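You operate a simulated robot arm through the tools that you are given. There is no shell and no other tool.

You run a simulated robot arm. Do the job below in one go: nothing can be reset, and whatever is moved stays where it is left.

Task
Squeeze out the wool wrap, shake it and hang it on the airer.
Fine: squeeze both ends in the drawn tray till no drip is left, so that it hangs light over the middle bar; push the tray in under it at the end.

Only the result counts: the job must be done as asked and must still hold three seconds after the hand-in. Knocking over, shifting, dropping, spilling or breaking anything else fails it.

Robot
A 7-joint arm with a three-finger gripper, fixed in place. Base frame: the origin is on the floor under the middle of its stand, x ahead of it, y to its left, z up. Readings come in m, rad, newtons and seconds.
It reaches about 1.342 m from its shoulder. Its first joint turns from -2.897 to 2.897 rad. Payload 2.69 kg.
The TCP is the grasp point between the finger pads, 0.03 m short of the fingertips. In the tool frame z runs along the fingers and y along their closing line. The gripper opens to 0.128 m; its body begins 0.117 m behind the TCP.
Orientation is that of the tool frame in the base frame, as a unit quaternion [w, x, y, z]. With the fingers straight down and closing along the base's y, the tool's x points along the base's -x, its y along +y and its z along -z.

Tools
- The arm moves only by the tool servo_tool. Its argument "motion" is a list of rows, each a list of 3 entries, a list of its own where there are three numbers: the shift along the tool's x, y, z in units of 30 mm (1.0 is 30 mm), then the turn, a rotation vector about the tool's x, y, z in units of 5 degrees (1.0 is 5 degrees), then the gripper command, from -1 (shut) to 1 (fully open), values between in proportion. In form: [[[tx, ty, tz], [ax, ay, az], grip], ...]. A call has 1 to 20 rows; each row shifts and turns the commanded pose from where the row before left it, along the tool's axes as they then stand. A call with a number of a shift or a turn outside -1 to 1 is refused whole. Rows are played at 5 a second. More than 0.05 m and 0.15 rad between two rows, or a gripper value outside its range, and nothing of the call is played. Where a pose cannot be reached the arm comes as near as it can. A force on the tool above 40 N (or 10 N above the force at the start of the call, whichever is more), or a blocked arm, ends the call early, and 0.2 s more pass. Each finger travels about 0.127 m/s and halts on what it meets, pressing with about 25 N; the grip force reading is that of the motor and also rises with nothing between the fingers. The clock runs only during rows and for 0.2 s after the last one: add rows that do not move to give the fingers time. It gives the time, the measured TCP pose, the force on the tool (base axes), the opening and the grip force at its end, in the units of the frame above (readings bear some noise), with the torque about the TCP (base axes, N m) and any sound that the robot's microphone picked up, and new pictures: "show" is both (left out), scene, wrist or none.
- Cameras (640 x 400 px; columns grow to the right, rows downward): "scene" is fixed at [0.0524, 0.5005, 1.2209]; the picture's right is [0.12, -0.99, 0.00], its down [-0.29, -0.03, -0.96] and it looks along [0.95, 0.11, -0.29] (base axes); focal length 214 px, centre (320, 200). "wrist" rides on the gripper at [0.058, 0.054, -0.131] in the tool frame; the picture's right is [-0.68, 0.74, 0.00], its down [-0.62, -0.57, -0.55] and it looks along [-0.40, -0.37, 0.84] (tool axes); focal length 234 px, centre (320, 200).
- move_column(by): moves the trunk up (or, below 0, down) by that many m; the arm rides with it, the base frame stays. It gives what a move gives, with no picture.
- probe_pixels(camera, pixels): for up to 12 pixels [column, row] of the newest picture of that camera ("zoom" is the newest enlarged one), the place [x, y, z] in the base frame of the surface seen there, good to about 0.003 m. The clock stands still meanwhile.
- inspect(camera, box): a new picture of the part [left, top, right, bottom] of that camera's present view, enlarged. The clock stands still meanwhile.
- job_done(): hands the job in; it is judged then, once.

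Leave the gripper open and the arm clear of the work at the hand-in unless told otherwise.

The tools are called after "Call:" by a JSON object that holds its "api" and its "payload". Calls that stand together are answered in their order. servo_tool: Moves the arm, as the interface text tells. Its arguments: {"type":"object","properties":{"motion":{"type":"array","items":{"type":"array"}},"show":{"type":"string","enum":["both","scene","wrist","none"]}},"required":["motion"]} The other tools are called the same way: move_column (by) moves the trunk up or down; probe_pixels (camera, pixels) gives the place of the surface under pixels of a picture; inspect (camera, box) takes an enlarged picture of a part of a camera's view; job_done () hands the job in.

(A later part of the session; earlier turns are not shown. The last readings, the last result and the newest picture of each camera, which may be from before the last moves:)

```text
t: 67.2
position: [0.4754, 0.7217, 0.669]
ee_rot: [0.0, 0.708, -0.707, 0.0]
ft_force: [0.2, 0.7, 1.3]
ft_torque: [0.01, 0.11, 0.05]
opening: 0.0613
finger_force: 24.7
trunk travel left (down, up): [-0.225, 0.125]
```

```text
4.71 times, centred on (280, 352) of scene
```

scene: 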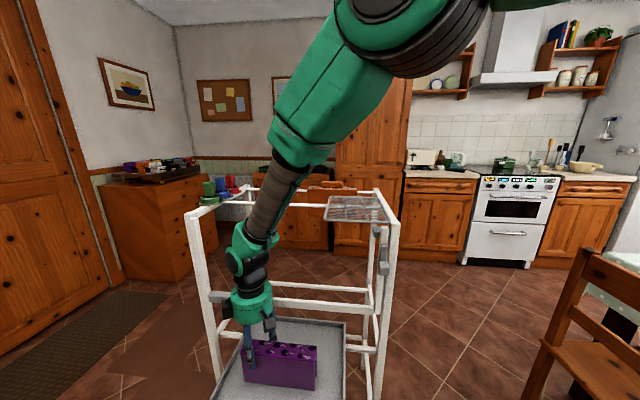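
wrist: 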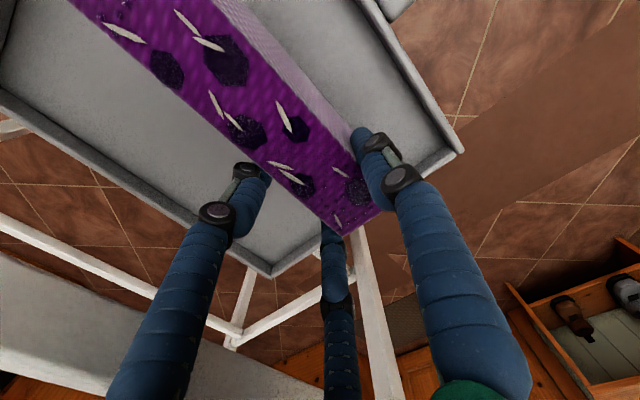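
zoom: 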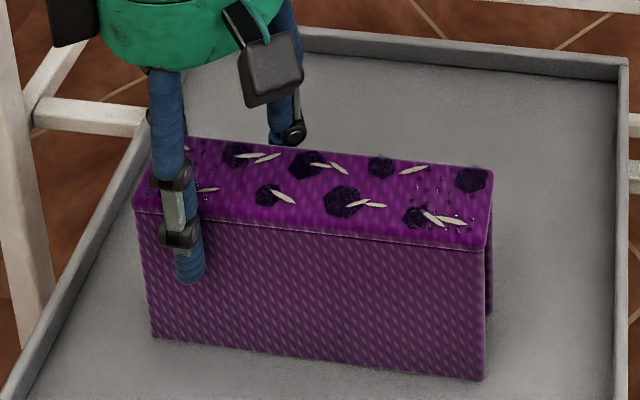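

No change again. The orange piece hanging on the back bar looks like a similar cloth; I compare its surface to learn which marks are mere pattern.

Call:
{"api": "inspect", "payload": {"camera": "scene", "box": [300, 175, 365, 222]}}

Call:
{"api": "inspect", "payload": {"camera": "scene", "box": [110, 145, 220, 215]}}

```text
8.51 times, centred on (332, 198) of scene
```

zoom: 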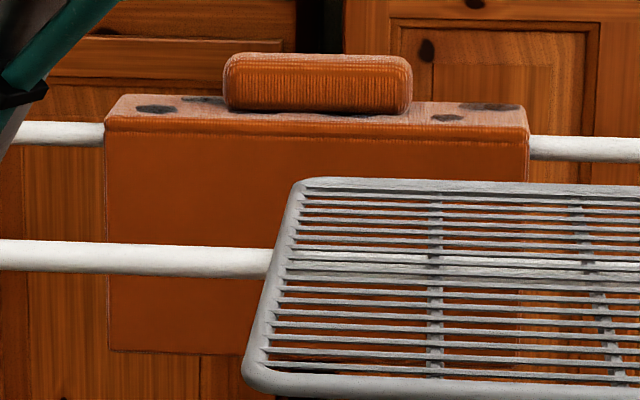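

```text
5.71 times, centred on (165, 180) of scene
```

zoom: 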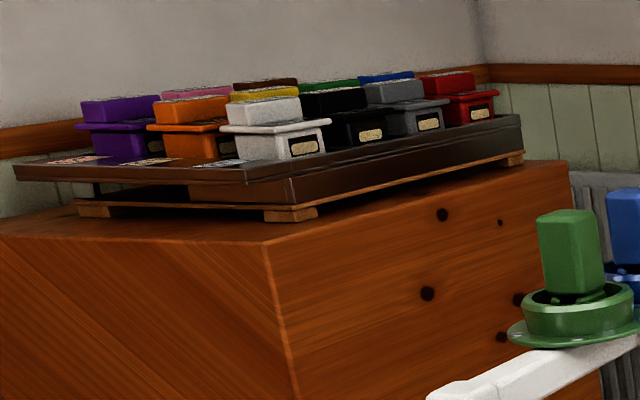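

The orange cloth has the dark spots but no beads, so beads likely mean water. I test squeezing with the end raised: still holding the left end, I lift it 15 mm and hold.

Call:
{"api": "servo_tool", "payload": {"motion": [[[0, 0, -0.25], [0, 0, 0], -1], [[0, 0, -0.25], [0, 0, 0], -1], [[0, 0, 0], [0, 0, 0], -1], [[0, 0, 0], [0, 0, 0], -1], [[0, 0, 0], [0, 0, 0], -1], [[0, 0, 0], [0, 0, 0], -1], [[0, 0, 0], [0, 0, 0], -1], [[0, 0, 0], [0, 0, 0], -1], [[0, 0, 0], [0, 0, 0], -1], [[0, 0, 0], [0, 0, 0], -1]], "show": "both"}}

Call:
{"api": "inspect", "payload": {"camera": "wrist", "box": [280, 150, 440, 250]}}

Call:
{"api": "inspect", "payload": {"camera": "scene", "box": [220, 310, 340, 395]}}

```text
t: 69.4
position: [0.4753, 0.7243, 0.6846]
ee_rot: [-0.001, -0.707, 0.707, -0.001]
ft_force: [0.1, 0.3, -3.2]
ft_torque: [0.14, -0.06, 0.0]
opening: 0.0613
finger_force: 24.9
trunk travel left (down, up): [-0.225, 0.125]
```

scene: 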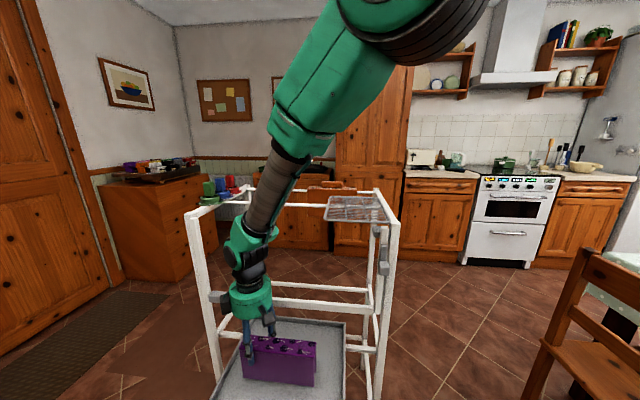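
wrist: 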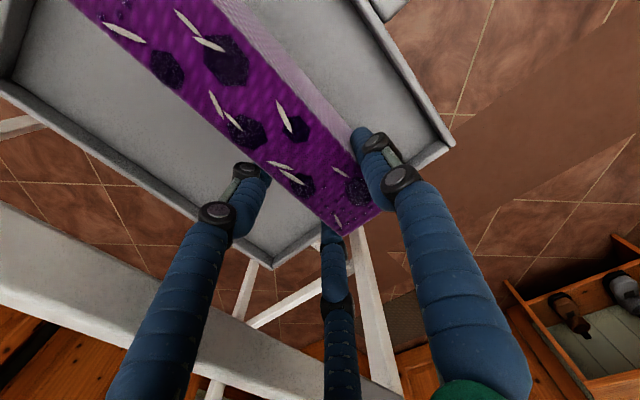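

```text
4.00 times, centred on (360, 200) of wrist
```

zoom: 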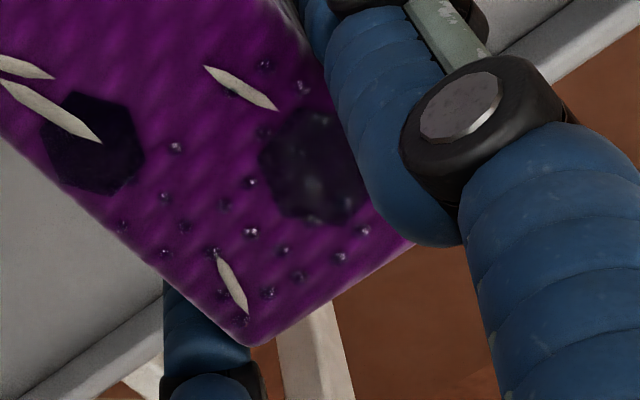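

```text
4.71 times, centred on (280, 352) of scene
```

zoom: 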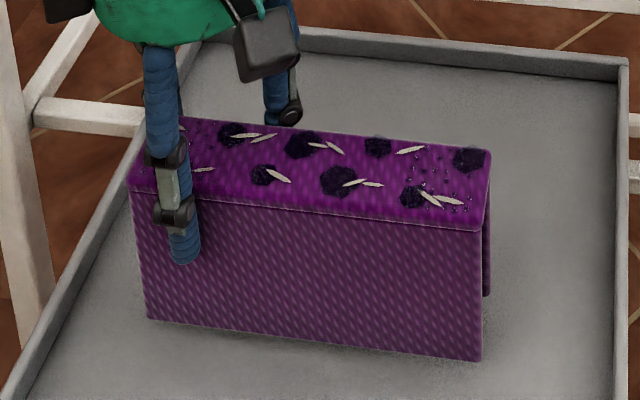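

The whole wrap lifts firmly even by one end, still no change. I set it down and try pinching the lower hems (both hanging ends) at the middle, z ≈ 0.607.

Call:
{"api": "servo_tool", "payload": {"motion": [[[0, 0, 0.26], [0, 0, 0], -1], [[0, 0, 0.26], [0, 0, 0], -1], [[0, 0, 0], [0, 0, 0], -1], [[0, 0, 0], [0, 0, 0], -0.3], [[0, 0, 0], [0, 0, 0], 0.4], [[0, 0, 0], [0, 0, 0], 0.7], [[0.75, 0, 0], [0, 0, 0], 0.7], [[0.75, 0, 0], [0, 0, 0], 0.7], [[0.7, 0, 0], [0, 0, 0], 0.7], [[0, 0, 0.7], [0, 0, 0], 0.7], [[0, 0, 0.7], [0, 0, 0], 0.7], [[0, 0, 0.6], [0, 0, 0], 0.6], [[0, 0, 0], [0, 0, 0], 0.4]], "show": "both"}}

```text
t: 72.2
position: [0.4746, 0.6573, 0.6078]
ee_rot: [0.0, -0.707, 0.707, 0.001]
ft_force: [0.7, -0.5, 0.2]
ft_torque: [0.02, -0.03, 0.02]
opening: 0.0899
finger_force: 0.1
trunk travel left (down, up): [-0.225, 0.125]
```

scene: 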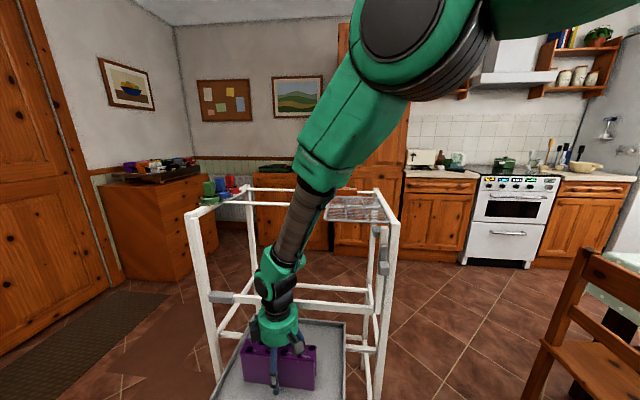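
wrist: 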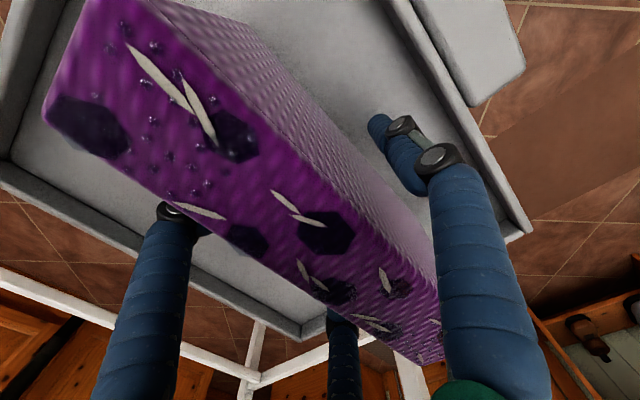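

Now I close here, low at the middle, and hold.

Call:
{"api": "inspect", "payload": {"camera": "wrist", "box": [50, 0, 250, 210]}}

Call:
{"api": "servo_tool", "payload": {"motion": [[[0, 0, 0], [0, 0, 0], 0.1], [[0, 0, 0], [0, 0, 0], -0.1], [[0, 0, 0], [0, 0, 0], -0.4], [[0, 0, 0], [0, 0, 0], -1], [[0, 0, 0], [0, 0, 0], -1], [[0, 0, 0], [0, 0, 0], -1], [[0, 0, 0], [0, 0, 0], -1], [[0, 0, 0], [0, 0, 0], -1], [[0, 0, 0], [0, 0, 0], -1], [[0, 0, 0], [0, 0, 0], -1], [[0, 0, 0], [0, 0, 0], -1], [[0, 0, 0], [0, 0, 0], -1], [[0, 0, 0], [0, 0, 0], -1], [[0, 0, 0], [0, 0, 0], -1], [[0, 0, 0], [0, 0, 0], -1], [[0, 0, 0], [0, 0, 0], -1]], "show": "wrist"}}

Call:
{"api": "inspect", "payload": {"camera": "wrist", "box": [50, 0, 250, 210]}}

```text
1.90 times, centred on (150, 105) of wrist
```

zoom: 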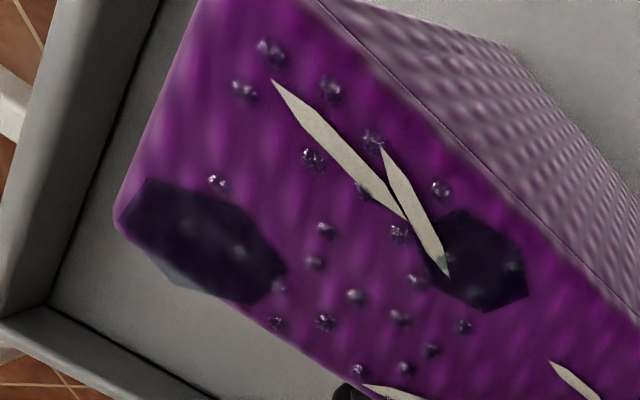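

```text
t: 75.6
position: [0.4755, 0.6572, 0.6096]
ee_rot: [-0.001, 0.708, -0.707, 0.0]
ft_force: [0.3, 0.4, 0.6]
ft_torque: [0.03, 0.03, -0.06]
opening: 0.0597
finger_force: 24.9
trunk travel left (down, up): [-0.225, 0.125]
```

wrist: 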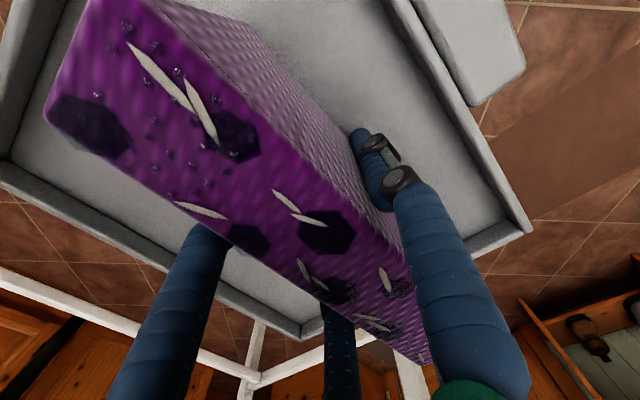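

```text
1.90 times, centred on (150, 105) of wrist
```

zoom: 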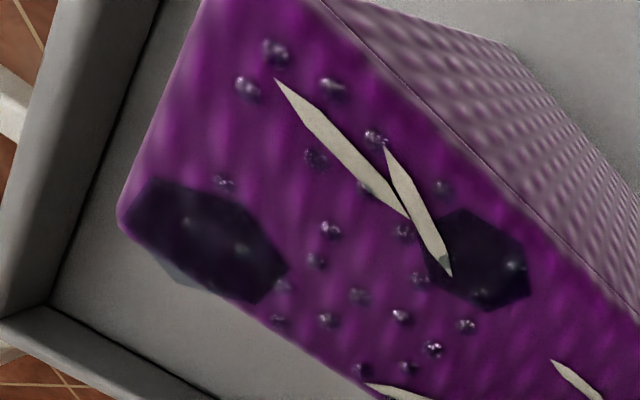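

No change from the hem pinch either. The right end has had only a short squeeze, so I go there, nearer its edge (y ≈ 0.590, z ≈ 0.64), and hold longer.

Call:
{"api": "servo_tool", "payload": {"motion": [[[0, 0, 0], [0, 0, 0], 0.0], [[0, 0, 0], [0, 0, 0], 0.4], [[0, 0, 0], [0, 0, 0], 0.7], [[0, 0, -0.5], [0, 0, 0], 0.7], [[0, 0, -0.5], [0, 0, 0], 0.7], [[0.75, 0, 0], [0, 0, 0], 0.7], [[0.75, 0, 0], [0, 0, 0], 0.7], [[0.72, 0, 0], [0, 0, 0], 0.7], [[0, 0, 0], [0, 0, 0], 0.4], [[0, 0, 0], [0, 0, 0], 0.1], [[0, 0, 0], [0, 0, 0], -0.2], [[0, 0, 0], [0, 0, 0], -1], [[0, 0, 0], [0, 0, 0], -1], [[0, 0, 0], [0, 0, 0], -1], [[0, 0, 0], [0, 0, 0], -1], [[0, 0, 0], [0, 0, 0], -1], [[0, 0, 0], [0, 0, 0], -1], [[0, 0, 0], [0, 0, 0], -1], [[0, 0, 0], [0, 0, 0], -1], [[0, 0, 0], [0, 0, 0], -1]], "show": "none"}}

Call:
{"api": "servo_tool", "payload": {"motion": [[[0, 0, 0], [0, 0, 0], -1], [[0, 0, 0], [0, 0, 0], -1], [[0, 0, 0], [0, 0, 0], -1], [[0, 0, 0], [0, 0, 0], -1], [[0, 0, 0], [0, 0, 0], -1], [[0, 0, 0], [0, 0, 0], -1], [[0, 0, 0], [0, 0, 0], -1], [[0, 0, 0], [0, 0, 0], -1], [[0, 0, 0], [0, 0, 0], -1], [[0, 0, 0], [0, 0, 0], -1], [[0, 0, 0], [0, 0, 0], -1], [[0, 0, 0], [0, 0, 0], -1], [[0, 0, 0], [0, 0, 0], -1], [[0, 0, 0], [0, 0, 0], -1], [[0, 0, 0], [0, 0, 0], -1], [[0, 0, 0], [0, 0, 0], -1], [[0, 0, 0], [0, 0, 0], -1], [[0, 0, 0], [0, 0, 0], -1], [[0, 0, 0], [0, 0, 0], -1], [[0, 0, 0], [0, 0, 0], -1]], "show": "both"}}

Call:
{"api": "inspect", "payload": {"camera": "scene", "box": [220, 310, 340, 395]}}

Call:
{"api": "inspect", "payload": {"camera": "wrist", "box": [230, 90, 400, 210]}}

```text
t: 79.8
position: [0.4739, 0.5919, 0.6388]
ee_rot: [0.0, -0.707, 0.707, 0.0]
ft_force: [0.4, 1.5, 5.0]
ft_torque: [-0.01, 0.14, -0.13]
opening: 0.0603
finger_force: 24.9
trunk travel left (down, up): [-0.225, 0.125]
```

```text
t: 84.0
position: [0.4733, 0.5918, 0.6384]
ee_rot: [0.0, 0.707, -0.707, 0.0]
ft_force: [0.4, 1.2, 5.9]
ft_torque: [-0.02, 0.19, -0.06]
opening: 0.0605
finger_force: 25.0
trunk travel left (down, up): [-0.225, 0.125]
```

scene: 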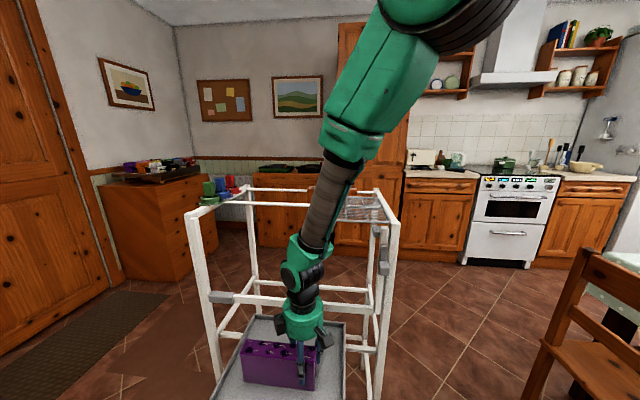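
wrist: 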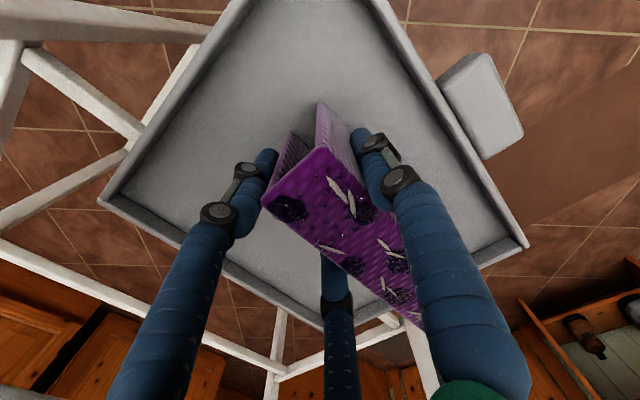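

```text
4.71 times, centred on (280, 352) of scene
```

zoom: 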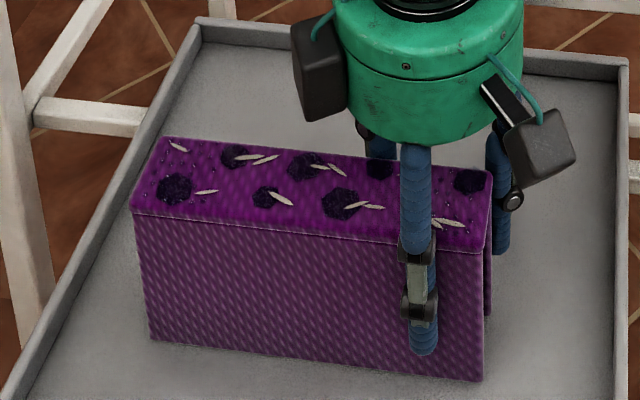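

```text
3.33 times, centred on (315, 150) of wrist
```

zoom: 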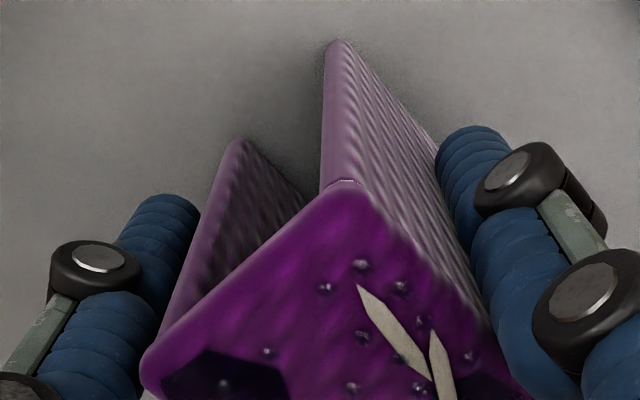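

Beads are still there, but maybe a little smaller. I measure bead size with strong magnification from the fixed scene camera on the left end (squeezed longest).

Call:
{"api": "inspect", "payload": {"camera": "scene", "box": [238, 330, 273, 354]}}

Call:
{"api": "inspect", "payload": {"camera": "scene", "box": [245, 335, 257, 343]}}

Call:
{"api": "inspect", "payload": {"camera": "wrist", "box": [310, 150, 350, 175]}}

```text
16.00 times, centred on (256, 342) of scene
```

zoom: 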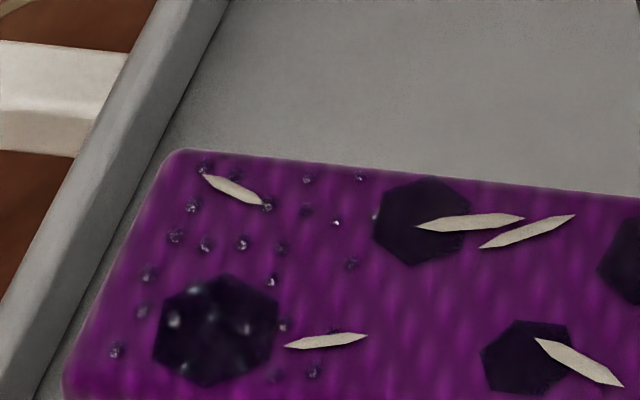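

```text
16.00 times, centred on (251, 339) of scene
```

zoom: 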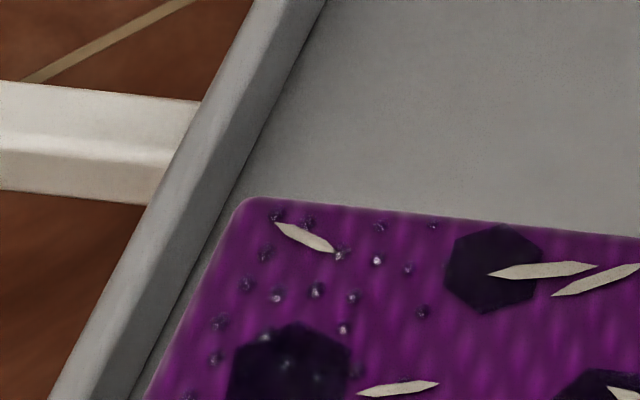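

```text
16.00 times, centred on (330, 162) of wrist
```

zoom: 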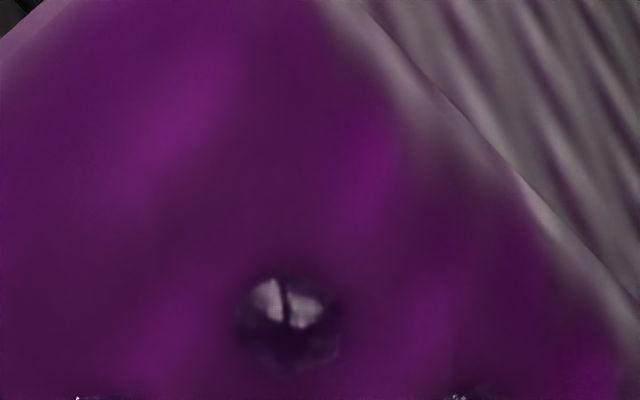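

The bead is a clear water drop, about 105 px wide at 16×. I keep squeezing 4 s more and measure the same drop again.

Call:
{"api": "servo_tool", "payload": {"motion": [[[0, 0, 0], [0, 0, 0], -1], [[0, 0, 0], [0, 0, 0], -1], [[0, 0, 0], [0, 0, 0], -1], [[0, 0, 0], [0, 0, 0], -1], [[0, 0, 0], [0, 0, 0], -1], [[0, 0, 0], [0, 0, 0], -1], [[0, 0, 0], [0, 0, 0], -1], [[0, 0, 0], [0, 0, 0], -1], [[0, 0, 0], [0, 0, 0], -1], [[0, 0, 0], [0, 0, 0], -1], [[0, 0, 0], [0, 0, 0], -1], [[0, 0, 0], [0, 0, 0], -1], [[0, 0, 0], [0, 0, 0], -1], [[0, 0, 0], [0, 0, 0], -1], [[0, 0, 0], [0, 0, 0], -1], [[0, 0, 0], [0, 0, 0], -1], [[0, 0, 0], [0, 0, 0], -1], [[0, 0, 0], [0, 0, 0], -1], [[0, 0, 0], [0, 0, 0], -1], [[0, 0, 0], [0, 0, 0], -1]], "show": "none"}}

Call:
{"api": "inspect", "payload": {"camera": "wrist", "box": [310, 150, 350, 175]}}

Call:
{"api": "inspect", "payload": {"camera": "wrist", "box": [280, 190, 320, 215]}}

```text
t: 88.2
position: [0.475, 0.5922, 0.6382]
ee_rot: [0.001, 0.707, -0.707, 0.0]
ft_force: [0.0, -0.5, 3.0]
ft_torque: [-0.01, 0.18, -0.01]
opening: 0.0603
finger_force: 24.8
trunk travel left (down, up): [-0.225, 0.125]
```

```text
16.00 times, centred on (330, 162) of wrist
```

zoom: 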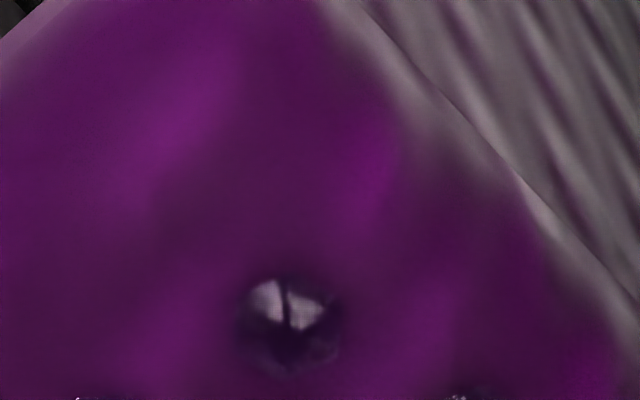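

```text
16.00 times, centred on (300, 202) of wrist
```

zoom: 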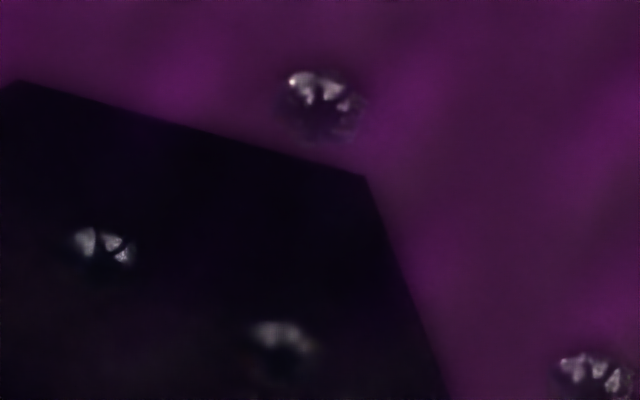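

The drop's size hasn't changed, so this pinch isn't draining anything. Perhaps the pinch must be right at the tip of each end. A three-jaw grip with the single finger against the end face allows that, but needs more room from the crossbar, so first I carry the wrap 30 mm toward the robot inside the tray (lifting 8 mm).

Call:
{"api": "servo_tool", "payload": {"motion": [[[0, 0, -0.3], [0, 0, 0], -1], [[0, 0, 0], [0, 0, 0], -1], [[0, 0.35, 0], [0, 0, 0], -1], [[0, 0.35, 0], [0, 0, 0], -1], [[0, 0.3, 0], [0, 0, 0], -1], [[0, 0, 0.15], [0, 0, 0], -1], [[0, 0, 0.17], [0, 0, 0], -1], [[0, 0, 0], [0, 0, 0], -1], [[0, 0, 0], [0, 0, 0], -0.3], [[0, 0, 0], [0, 0, 0], 0.4], [[0, 0, 0], [0, 0, 0], 0.7], [[0, 0, -1], [0, 0, 0], 0.7], [[0, 0, -1], [0, 0, 0], 0.7], [[0, 0, -1], [0, 0, 0], 0.7], [[0, 0, -1], [0, 0, 0], 0.7], [[0, 0, 0], [0, 0, 0], 0.7]], "show": "both"}}

Call:
{"api": "probe_pixels", "payload": {"camera": "scene", "pixels": [[250, 380], [270, 385], [300, 390], [285, 375], [280, 355], [262, 353], [246, 362], [300, 356]]}}

```text
t: 91.6
position: [0.4447, 0.5903, 0.7563]
ee_rot: [0.0, 0.707, -0.707, 0.001]
ft_force: [-0.8, -0.6, 0.2]
ft_torque: [-0.04, -0.02, 0.03]
opening: 0.1088
finger_force: 0.1
trunk travel left (down, up): [-0.225, 0.125]
```

scene: 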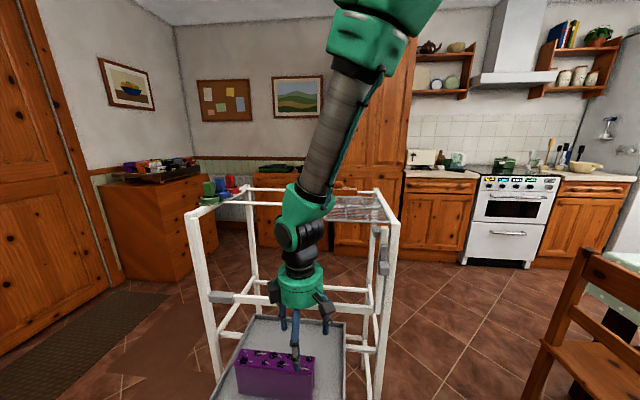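
wrist: 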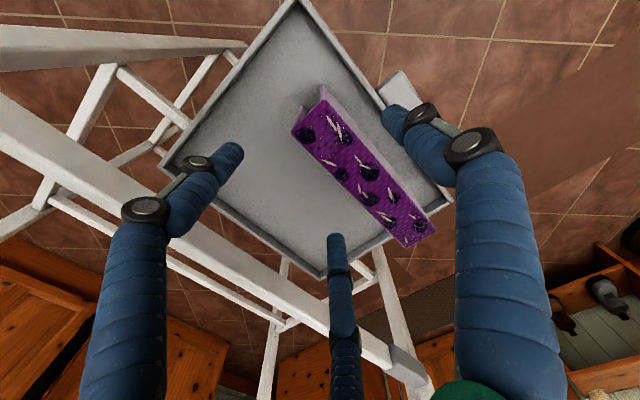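

```text
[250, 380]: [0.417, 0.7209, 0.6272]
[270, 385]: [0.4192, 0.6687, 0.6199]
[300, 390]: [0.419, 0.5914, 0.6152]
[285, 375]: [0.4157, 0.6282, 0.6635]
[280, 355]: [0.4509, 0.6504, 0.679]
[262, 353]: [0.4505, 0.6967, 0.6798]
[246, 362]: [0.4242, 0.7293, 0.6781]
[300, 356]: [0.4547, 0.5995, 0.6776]
```

Wrap now at x 0.4175–0.4565. I turn +90° above it, so the single finger points to +y.

Call:
{"api": "servo_tool", "payload": {"motion": [[[0, 0, -0.3], [0, 0, 1], 0.7], [[0, 0, -0.3], [0, 0, 1], 0.7], [[0, 0, 0], [0, 0, 1], 0.7], [[0, 0, 0], [0, 0, 1], 0.7], [[0, 0, 0], [0, 0, 1], 0.7], [[0, 0, 0], [0, 0, 1], 0.7], [[0, 0, 0], [0, 0, 1], 0.7], [[0, 0, 0], [0, 0, 1], 0.7], [[0, 0, 0], [0, 0, 1], 0.7], [[0, 0, 0], [0, 0, 1], 0.7], [[0, 0, 0], [0, 0, 1], 0.7], [[0, 0, 0], [0, 0, 1], 0.7], [[0, 0, 0], [0, 0, 1], 0.7], [[0, 0, 0], [0, 0, 1], 0.7], [[0, 0, 0], [0, 0, 1], 0.7], [[0, 0, 0], [0, 0, 1], 0.7], [[0, 0, 0], [0, 0, 1], 0.7], [[0, 0, 0], [0, 0, 1], 0.7], [[0, 0, 0], [0, 0, 0], 0.7]], "show": "none"}}

Call:
{"api": "servo_tool", "payload": {"motion": [[[0.1, 0.97, 0], [0, 0, 0], 0.5], [[0.1, 0.97, 0], [0, 0, 0], 0.5], [[0.06, 0.97, 0], [0, 0, 0], 0.5], [[0, 0.97, 0], [0, 0, 0], 0.5], [[0, 0.94, 0], [0, 0, 0], 0.5], [[0, 0, 0], [0, 0, 0], 0.5]], "show": "both"}}

```text
t: 95.6
position: [0.4439, 0.5914, 0.7761]
ee_rot: [0.0, 0.001, 1.0, 0.0]
ft_force: [0.0, 0.4, 0.4]
ft_torque: [0.02, 0.03, 0.01]
opening: 0.1089
finger_force: 0.1
trunk travel left (down, up): [-0.225, 0.125]
```

```text
t: 97.0
position: [0.4396, 0.7374, 0.7734]
ee_rot: [0.001, 0.001, 1.0, 0.0]
ft_force: [-0.6, -0.1, -0.3]
ft_torque: [-0.02, 0.0, -0.01]
opening: 0.0959
finger_force: 0.0
trunk travel left (down, up): [-0.225, 0.125]
```

scene: 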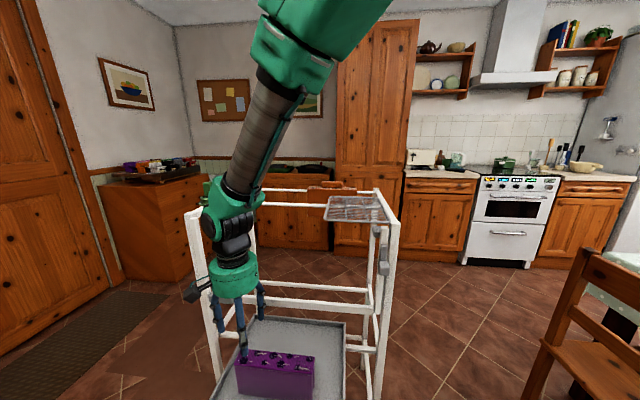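
wrist: 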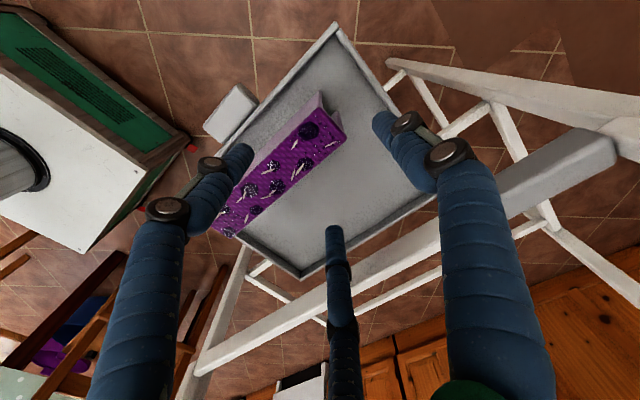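

The three-jaw orientation is set over the left end. I descend to z ≈ 0.655 and close there.

Call:
{"api": "servo_tool", "payload": {"motion": [[[0.07, 0, 0.8], [0, 0, 0], 0.5], [[0, 0, 0.8], [0, 0, 0], 0.5], [[0, 0, 0.8], [0, 0, 0], 0.5], [[0, 0, 0.8], [0, 0, 0], 0.5], [[0, 0, 0.75], [0, 0, 0], 0.5], [[0, 0, 0], [0, 0, 0], 0.5]], "show": "both"}}

Call:
{"api": "inspect", "payload": {"camera": "wrist", "box": [180, 40, 420, 200]}}

```text
t: 98.4
position: [0.4363, 0.7373, 0.656]
ee_rot: [0.0, 0.0, 1.0, -0.001]
ft_force: [0.9, 0.3, -0.2]
ft_torque: [-0.01, -0.02, -0.01]
opening: 0.0959
finger_force: 0.0
trunk travel left (down, up): [-0.225, 0.125]
```

scene: 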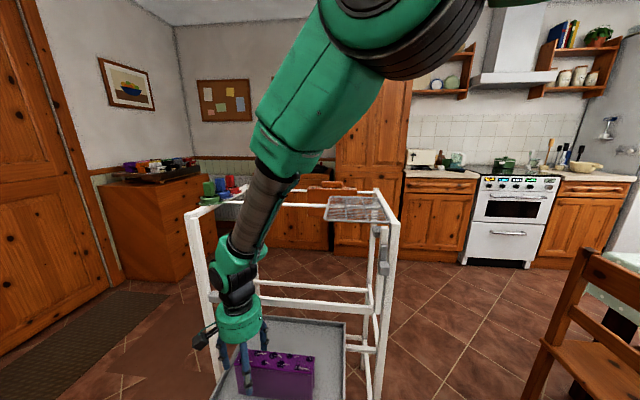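
wrist: 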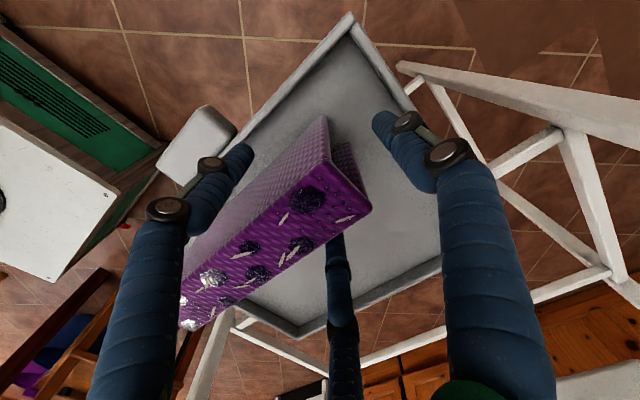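

```text
2.50 times, centred on (300, 120) of wrist
```

zoom: 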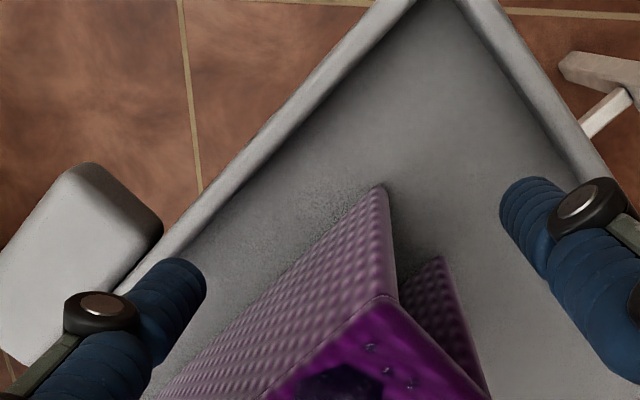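

I notice a speckled patch on the tray floor in front of the wrap (~(300, 115) in the wrist view). I look closer at it before closing.

Call:
{"api": "inspect", "payload": {"camera": "wrist", "box": [280, 90, 340, 130]}}

Call:
{"api": "servo_tool", "payload": {"motion": [[[0, 0, 0], [0, 0, 0], 0.2], [[0, 0, 0], [0, 0, 0], 0.0], [[0, 0, 0], [0, 0, 0], -0.2], [[0, 0, 0], [0, 0, 0], -0.4], [[0, 0, 0], [0, 0, 0], -0.7], [[0, 0, 0], [0, 0, 0], -1], [[0, 0, 0], [0, 0, 0], -1], [[0, 0, 0], [0, 0, 0], -1], [[0, 0, 0], [0, 0, 0], -1], [[0, 0, 0], [0, 0, 0], -1], [[0, 0, 0], [0, 0, 0], -1], [[0, 0, 0], [0, 0, 0], -1], [[0, 0, 0], [0, 0, 0], -1], [[0, 0, 0], [0, 0, 0], -1], [[0, 0, 0], [0, 0, 0], -1]], "show": "both"}}

Call:
{"api": "inspect", "payload": {"camera": "scene", "box": [215, 320, 335, 400]}}

Call:
{"api": "inspect", "payload": {"camera": "wrist", "box": [260, 90, 420, 260]}}

```text
10.00 times, centred on (310, 110) of wrist
```

zoom: 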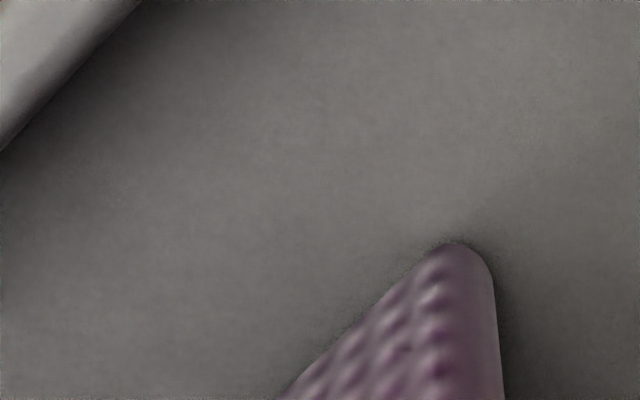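

```text
t: 101.6
position: [0.4345, 0.7362, 0.656]
ee_rot: [0.001, 0.001, 1.0, 0.0]
ft_force: [0.4, -0.6, 0.2]
ft_torque: [-0.05, 0.01, 0.0]
opening: 0.05
finger_force: 24.8
trunk travel left (down, up): [-0.225, 0.125]
```

scene: 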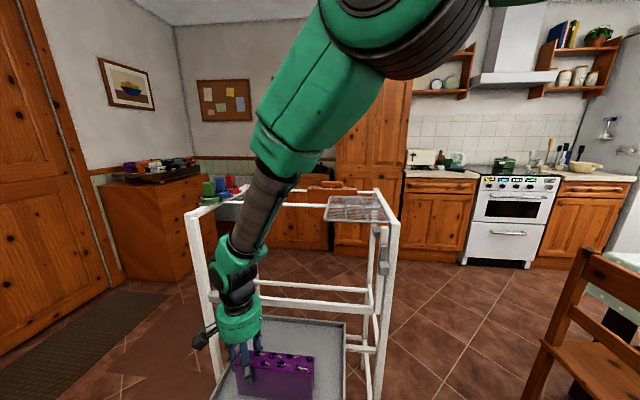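
wrist: 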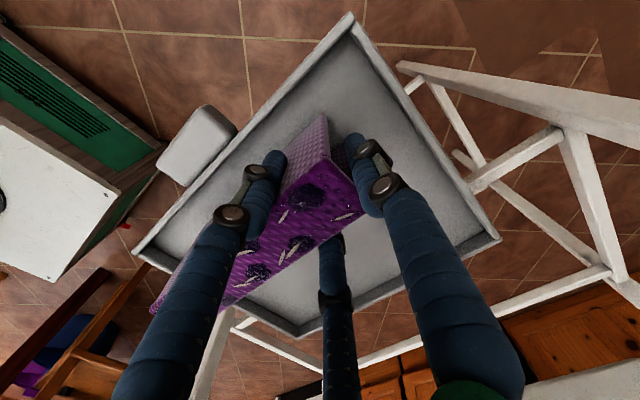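

```text
5.00 times, centred on (275, 360) of scene
```

zoom: 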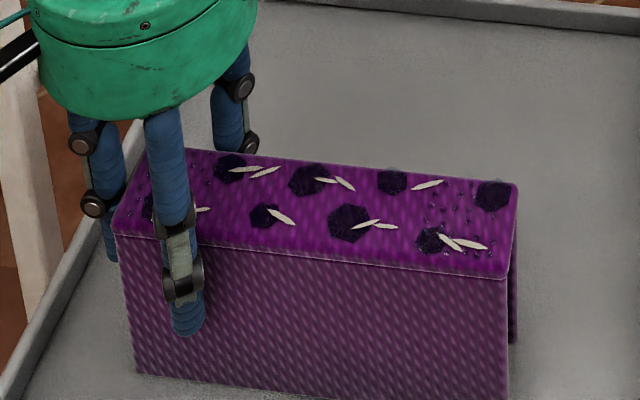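

```text
2.35 times, centred on (340, 175) of wrist
```

zoom: 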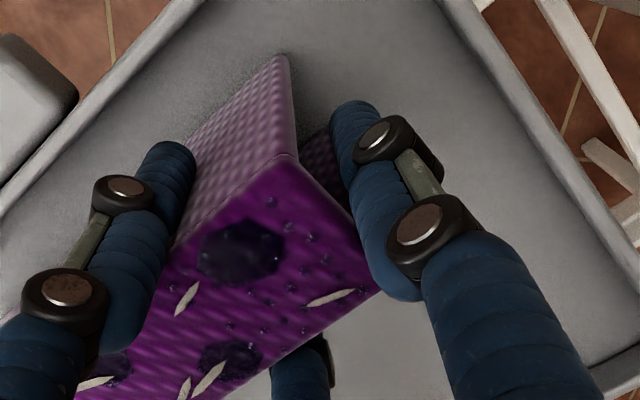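

The end is now held in a three-jaw grip (opening 0.05). I hold 4 s more and check sizes again.

Call:
{"api": "inspect", "payload": {"camera": "wrist", "box": [315, 175, 355, 200]}}

Call:
{"api": "servo_tool", "payload": {"motion": [[[0, 0, 0], [0, 0, 0], -1], [[0, 0, 0], [0, 0, 0], -1], [[0, 0, 0], [0, 0, 0], -1], [[0, 0, 0], [0, 0, 0], -1], [[0, 0, 0], [0, 0, 0], -1], [[0, 0, 0], [0, 0, 0], -1], [[0, 0, 0], [0, 0, 0], -1], [[0, 0, 0], [0, 0, 0], -1], [[0, 0, 0], [0, 0, 0], -1], [[0, 0, 0], [0, 0, 0], -1], [[0, 0, 0], [0, 0, 0], -1], [[0, 0, 0], [0, 0, 0], -1], [[0, 0, 0], [0, 0, 0], -1], [[0, 0, 0], [0, 0, 0], -1], [[0, 0, 0], [0, 0, 0], -1], [[0, 0, 0], [0, 0, 0], -1], [[0, 0, 0], [0, 0, 0], -1], [[0, 0, 0], [0, 0, 0], -1], [[0, 0, 0], [0, 0, 0], -1], [[0, 0, 0], [0, 0, 0], -1]], "show": "none"}}

Call:
{"api": "inspect", "payload": {"camera": "wrist", "box": [315, 175, 355, 200]}}

```text
16.00 times, centred on (335, 188) of wrist
```

zoom: 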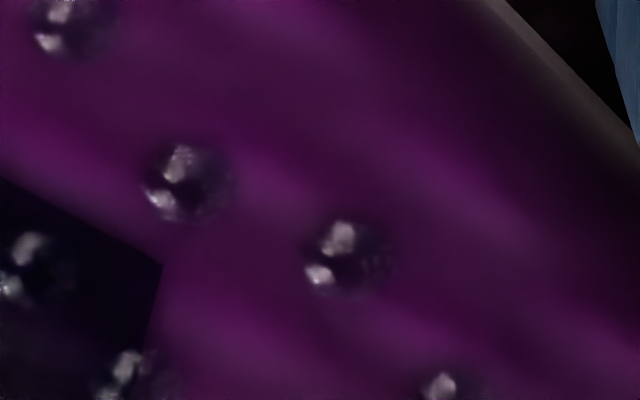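

```text
t: 105.8
position: [0.4349, 0.7372, 0.6574]
ee_rot: [0.0, 0.0, 1.0, 0.0]
ft_force: [0.0, 0.3, 0.2]
ft_torque: [-0.04, 0.02, 0.0]
opening: 0.0499
finger_force: 24.7
trunk travel left (down, up): [-0.225, 0.125]
```

```text
16.00 times, centred on (335, 188) of wrist
```

zoom: 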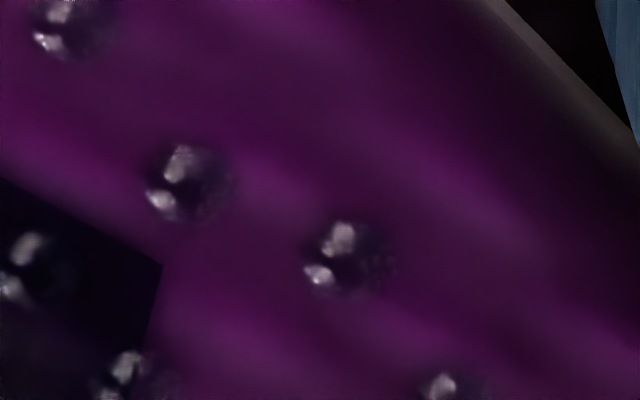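

The drops do not react to squeezing at all, on either end (both still ≈2.9 mm), so I treat them as unaffected by the pinch; both ends have now been squeezed firmly for well over 10 s. Next I'll take the wrap at its middle, lift it higher over the tray, and listen/weigh for any dripping. First release, rise and turn back −90°.

Call:
{"api": "servo_tool", "payload": {"motion": [[[0, 0, 0], [0, 0, 0], -0.3], [[0, 0, 0], [0, 0, 0], 0.3], [[0, 0, 0], [0, 0, 0], 0.5], [[0, 0, -1], [0, 0, 0], 0.5], [[0, 0, -1], [0, 0, 0], 0.5], [[0, 0, -1], [0, 0, 0], 0.5], [[0, 0, -1], [0, 0, 0], 0.5], [[0, -0.93, 0], [0, 0, 0], 0.7], [[0, -0.93, 0], [0, 0, 0], 0.7], [[0, -0.85, 0], [0, 0, 0], 0.7], [[0, 0, 0], [0, 0, 0], 0.7]], "show": "none"}}

Call:
{"api": "servo_tool", "payload": {"motion": [[[0, 0, 0], [0, 0, -1], 0.7], [[0, 0, 0], [0, 0, -1], 0.7], [[0, 0, 0], [0, 0, -1], 0.7], [[0, 0, 0], [0, 0, -1], 0.7], [[0, 0, 0], [0, 0, -1], 0.7], [[0, 0, 0], [0, 0, -1], 0.7], [[0, 0, 0], [0, 0, -1], 0.7], [[0, 0, 0], [0, 0, -1], 0.7], [[0, 0, 0], [0, 0, -1], 0.7], [[0, 0, 0], [0, 0, -1], 0.7], [[0, 0, 0], [0, 0, -1], 0.7], [[0, 0, 0], [0, 0, -1], 0.7], [[0, 0, 0], [0, 0, -1], 0.7], [[0, 0, 0], [0, 0, -1], 0.7], [[0, 0, 0], [0, 0, -1], 0.7], [[0, 0, 0], [0, 0, -1], 0.7], [[0, 0, 0], [0, 0, -1], 0.7], [[0, 0, 0], [0, 0, -1], 0.7], [[0, 0, 0], [0, 0, 0], 0.7]], "show": "both"}}

Call:
{"api": "probe_pixels", "payload": {"camera": "scene", "pixels": [[250, 385], [270, 385], [300, 390], [285, 375], [280, 356], [255, 353], [246, 362], [305, 358]]}}

```text
t: 108.2
position: [0.4332, 0.6546, 0.7758]
ee_rot: [0.0, -0.001, 1.0, 0.0]
ft_force: [-1.0, -0.4, 0.3]
ft_torque: [0.01, 0.02, 0.0]
opening: 0.1087
finger_force: 0.0
trunk travel left (down, up): [-0.225, 0.125]
```

```text
t: 112.2
position: [0.4342, 0.655, 0.7773]
ee_rot: [0.0, -0.707, 0.707, 0.0]
ft_force: [0.2, -0.3, 0.6]
ft_torque: [-0.02, 0.01, -0.01]
opening: 0.1085
finger_force: 0.0
trunk travel left (down, up): [-0.225, 0.125]
```

scene: 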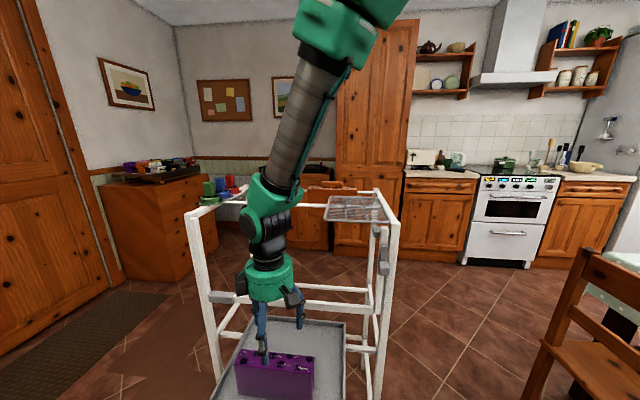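
wrist: 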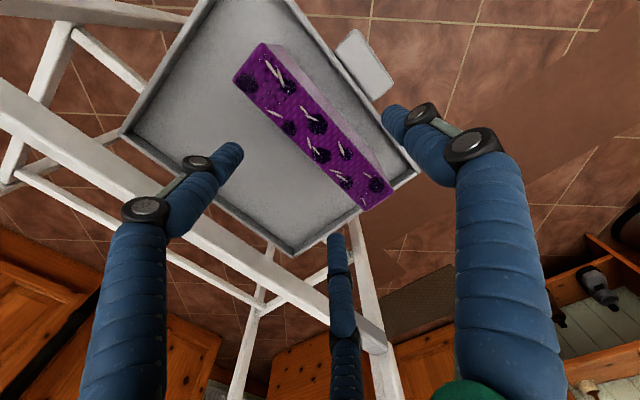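

```text
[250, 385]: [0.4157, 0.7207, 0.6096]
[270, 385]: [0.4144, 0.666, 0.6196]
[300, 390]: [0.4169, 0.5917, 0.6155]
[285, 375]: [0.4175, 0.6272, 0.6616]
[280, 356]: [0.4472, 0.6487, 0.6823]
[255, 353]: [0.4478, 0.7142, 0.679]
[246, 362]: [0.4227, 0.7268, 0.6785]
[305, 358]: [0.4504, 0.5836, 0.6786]
```

I correct x by +7 mm, descend and grip the middle.

Call:
{"api": "servo_tool", "payload": {"motion": [[[0, -0.25, 0.6], [0, 0, 0], 0.7], [[0, 0, 0.9], [0, 0, 0], 0.7], [[0, 0, 0.9], [0, 0, 0], 0.7], [[0, 0, 0.9], [0, 0, 0], 0.7], [[0, 0, 0.73], [0, 0, 0], 0.7], [[0, 0, 0], [0, 0, 0], 0.4], [[0, 0, 0], [0, 0, 0], 0.1], [[0, 0, 0], [0, 0, 0], -0.1], [[0, 0, 0], [0, 0, 0], -0.4], [[0, 0, 0], [0, 0, 0], -1], [[0, 0, 0], [0, 0, 0], -1], [[0, 0, 0], [0, 0, 0], -1], [[0, 0, -0.5], [0, 0, 0], -1], [[0, 0, -0.7], [0, 0, 0], -1], [[0, 0, -0.9], [0, 0, 0], -1], [[0, 0, -0.9], [0, 0, 0], -1], [[0, 0, -0.9], [0, 0, 0], -1], [[0, 0, -0.9], [0, 0, 0], -1], [[0, 0, 0], [0, 0, 0], -1], [[0, 0, 0], [0, 0, 0], -1]], "show": "both"}}

Call:
{"api": "servo_tool", "payload": {"motion": [[[0, 0, 0], [0, 0, 0], -1], [[0, 0, 0], [0, 0, 0], -1], [[0, 0, 0], [0, 0, 0], -1], [[0, 0, 0], [0, 0, 0], -1], [[0, 0, 0], [0, 0, 0], -1]], "show": "none"}}

Call:
{"api": "servo_tool", "payload": {"motion": [[[0, 0, 0], [0, 0, 0], -1], [[0, 0, 0], [0, 0, 0], -1], [[0, 0, 0], [0, 0, 0], -1], [[0, 0, 0], [0, 0, 0], -1], [[0, 0, 0], [0, 0, 0], -1]], "show": "none"}}

Call:
{"api": "servo_tool", "payload": {"motion": [[[0, 0, 0], [0, 0, 0], -1]], "show": "none"}}

Call:
{"api": "servo_tool", "payload": {"motion": [[[0, 0, 0], [0, 0, 0], -1]], "show": "none"}}

Call:
{"api": "servo_tool", "payload": {"motion": [[[0, 0, 0], [0, 0, 0], -1]], "show": "none"}}

```text
t: 116.4
position: [0.4394, 0.6542, 0.7983]
ee_rot: [0.0, 0.707, -0.707, 0.0]
ft_force: [0.3, 0.0, -2.5]
ft_torque: [-0.04, -0.02, 0.0]
opening: 0.0609
finger_force: 25.0
trunk travel left (down, up): [-0.225, 0.125]
```

scene: 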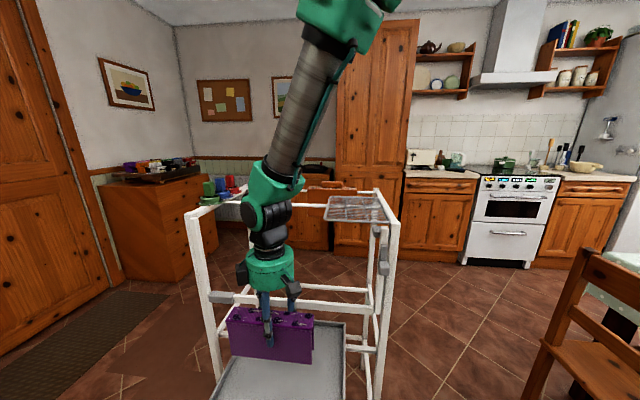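
wrist: 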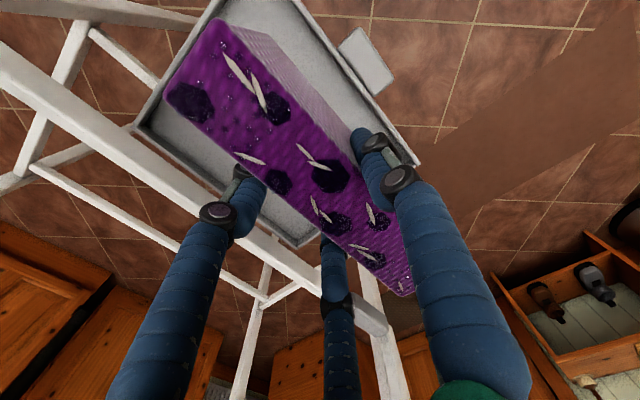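

```text
t: 117.6
position: [0.4401, 0.6521, 0.7981]
ee_rot: [0.001, -0.707, 0.708, -0.001]
ft_force: [-0.7, 0.7, -1.1]
ft_torque: [0.03, -0.01, 0.02]
opening: 0.0607
finger_force: 24.8
trunk travel left (down, up): [-0.225, 0.125]
```

```text
t: 118.8
position: [0.441, 0.6536, 0.7999]
ee_rot: [0.0, 0.707, -0.707, 0.0]
ft_force: [-0.1, 0.1, -2.0]
ft_torque: [-0.03, -0.01, 0.0]
opening: 0.0608
finger_force: 25.3
trunk travel left (down, up): [-0.225, 0.125]
```

```text
t: 119.2
position: [0.4399, 0.6531, 0.799]
ee_rot: [0.0, 0.707, -0.707, 0.001]
ft_force: [0.2, 0.0, -2.9]
ft_torque: [0.01, -0.01, -0.02]
opening: 0.0608
finger_force: 25.2
trunk travel left (down, up): [-0.225, 0.125]
```

```text
t: 119.6
position: [0.4401, 0.6527, 0.7993]
ee_rot: [0.0, 0.707, -0.707, 0.0]
ft_force: [-0.6, 0.2, -1.8]
ft_torque: [-0.03, 0.02, 0.01]
opening: 0.0607
finger_force: 24.8
trunk travel left (down, up): [-0.225, 0.125]
```

```text
t: 120.0
position: [0.4398, 0.6547, 0.7992]
ee_rot: [0.001, -0.707, 0.707, 0.0]
ft_force: [0.5, 0.5, -2.0]
ft_torque: [0.01, -0.03, 0.03]
opening: 0.0611
finger_force: 25.5
trunk travel left (down, up): [-0.225, 0.125]
```

No drip sound over 4 s. The mean is about 2.05 N, perhaps slightly lower than before; I take more readings and look at the underside from the scene camera.

Call:
{"api": "servo_tool", "payload": {"motion": [[[0, 0, 0], [0, 0, 0], -1]], "show": "none"}}

Call:
{"api": "servo_tool", "payload": {"motion": [[[0, 0, 0], [0, 0, 0], -1]], "show": "none"}}

Call:
{"api": "servo_tool", "payload": {"motion": [[[0, 0, 0], [0, 0, 0], -1]], "show": "none"}}

Call:
{"api": "servo_tool", "payload": {"motion": [[[0, 0, 0], [0, 0, 0], -1]], "show": "none"}}

Call:
{"api": "servo_tool", "payload": {"motion": [[[0, 0, 0], [0, 0, 0], -1]], "show": "none"}}

Call:
{"api": "servo_tool", "payload": {"motion": [[[0, 0, 0], [0, 0, 0], -1]], "show": "none"}}

Call:
{"api": "inspect", "payload": {"camera": "scene", "box": [215, 295, 335, 400]}}

```text
t: 120.4
position: [0.441, 0.6528, 0.7983]
ee_rot: [0.0, -0.707, 0.708, 0.0]
ft_force: [-0.7, -0.1, -2.3]
ft_torque: [-0.05, -0.07, 0.02]
opening: 0.0607
finger_force: 24.7
trunk travel left (down, up): [-0.225, 0.125]
```

```text
t: 120.8
position: [0.4416, 0.6527, 0.7994]
ee_rot: [0.0, 0.707, -0.707, 0.0]
ft_force: [0.9, -0.6, -2.6]
ft_torque: [0.0, -0.03, 0.03]
opening: 0.0606
finger_force: 24.9
trunk travel left (down, up): [-0.225, 0.125]
```

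```text
t: 121.2
position: [0.4421, 0.6527, 0.7989]
ee_rot: [0.0, 0.708, -0.707, 0.0]
ft_force: [-1.2, -0.2, -2.1]
ft_torque: [-0.01, -0.06, -0.02]
opening: 0.0606
finger_force: 24.8
trunk travel left (down, up): [-0.225, 0.125]
```

```text
t: 121.6
position: [0.4407, 0.6534, 0.7987]
ee_rot: [0.0, 0.707, -0.707, -0.001]
ft_force: [-0.5, 0.5, -3.1]
ft_torque: [-0.01, -0.02, 0.01]
opening: 0.0608
finger_force: 24.5
trunk travel left (down, up): [-0.225, 0.125]
```

```text
t: 122.0
position: [0.4398, 0.6524, 0.7992]
ee_rot: [0.0, 0.707, -0.707, 0.0]
ft_force: [-0.1, 0.2, -2.1]
ft_torque: [0.01, -0.01, 0.03]
opening: 0.0609
finger_force: 24.6
trunk travel left (down, up): [-0.225, 0.125]
```

```text
t: 122.4
position: [0.4407, 0.6525, 0.7993]
ee_rot: [0.0, -0.707, 0.707, 0.0]
ft_force: [-0.5, 0.2, -1.7]
ft_torque: [-0.02, 0.01, -0.02]
opening: 0.0607
finger_force: 25.3
trunk travel left (down, up): [-0.225, 0.125]
```

```text
3.81 times, centred on (275, 348) of scene
```

zoom: 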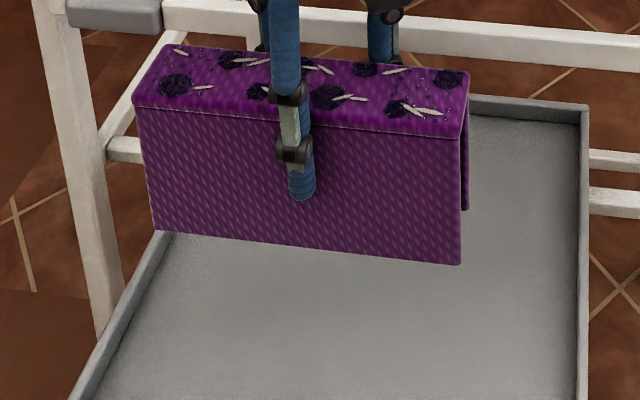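

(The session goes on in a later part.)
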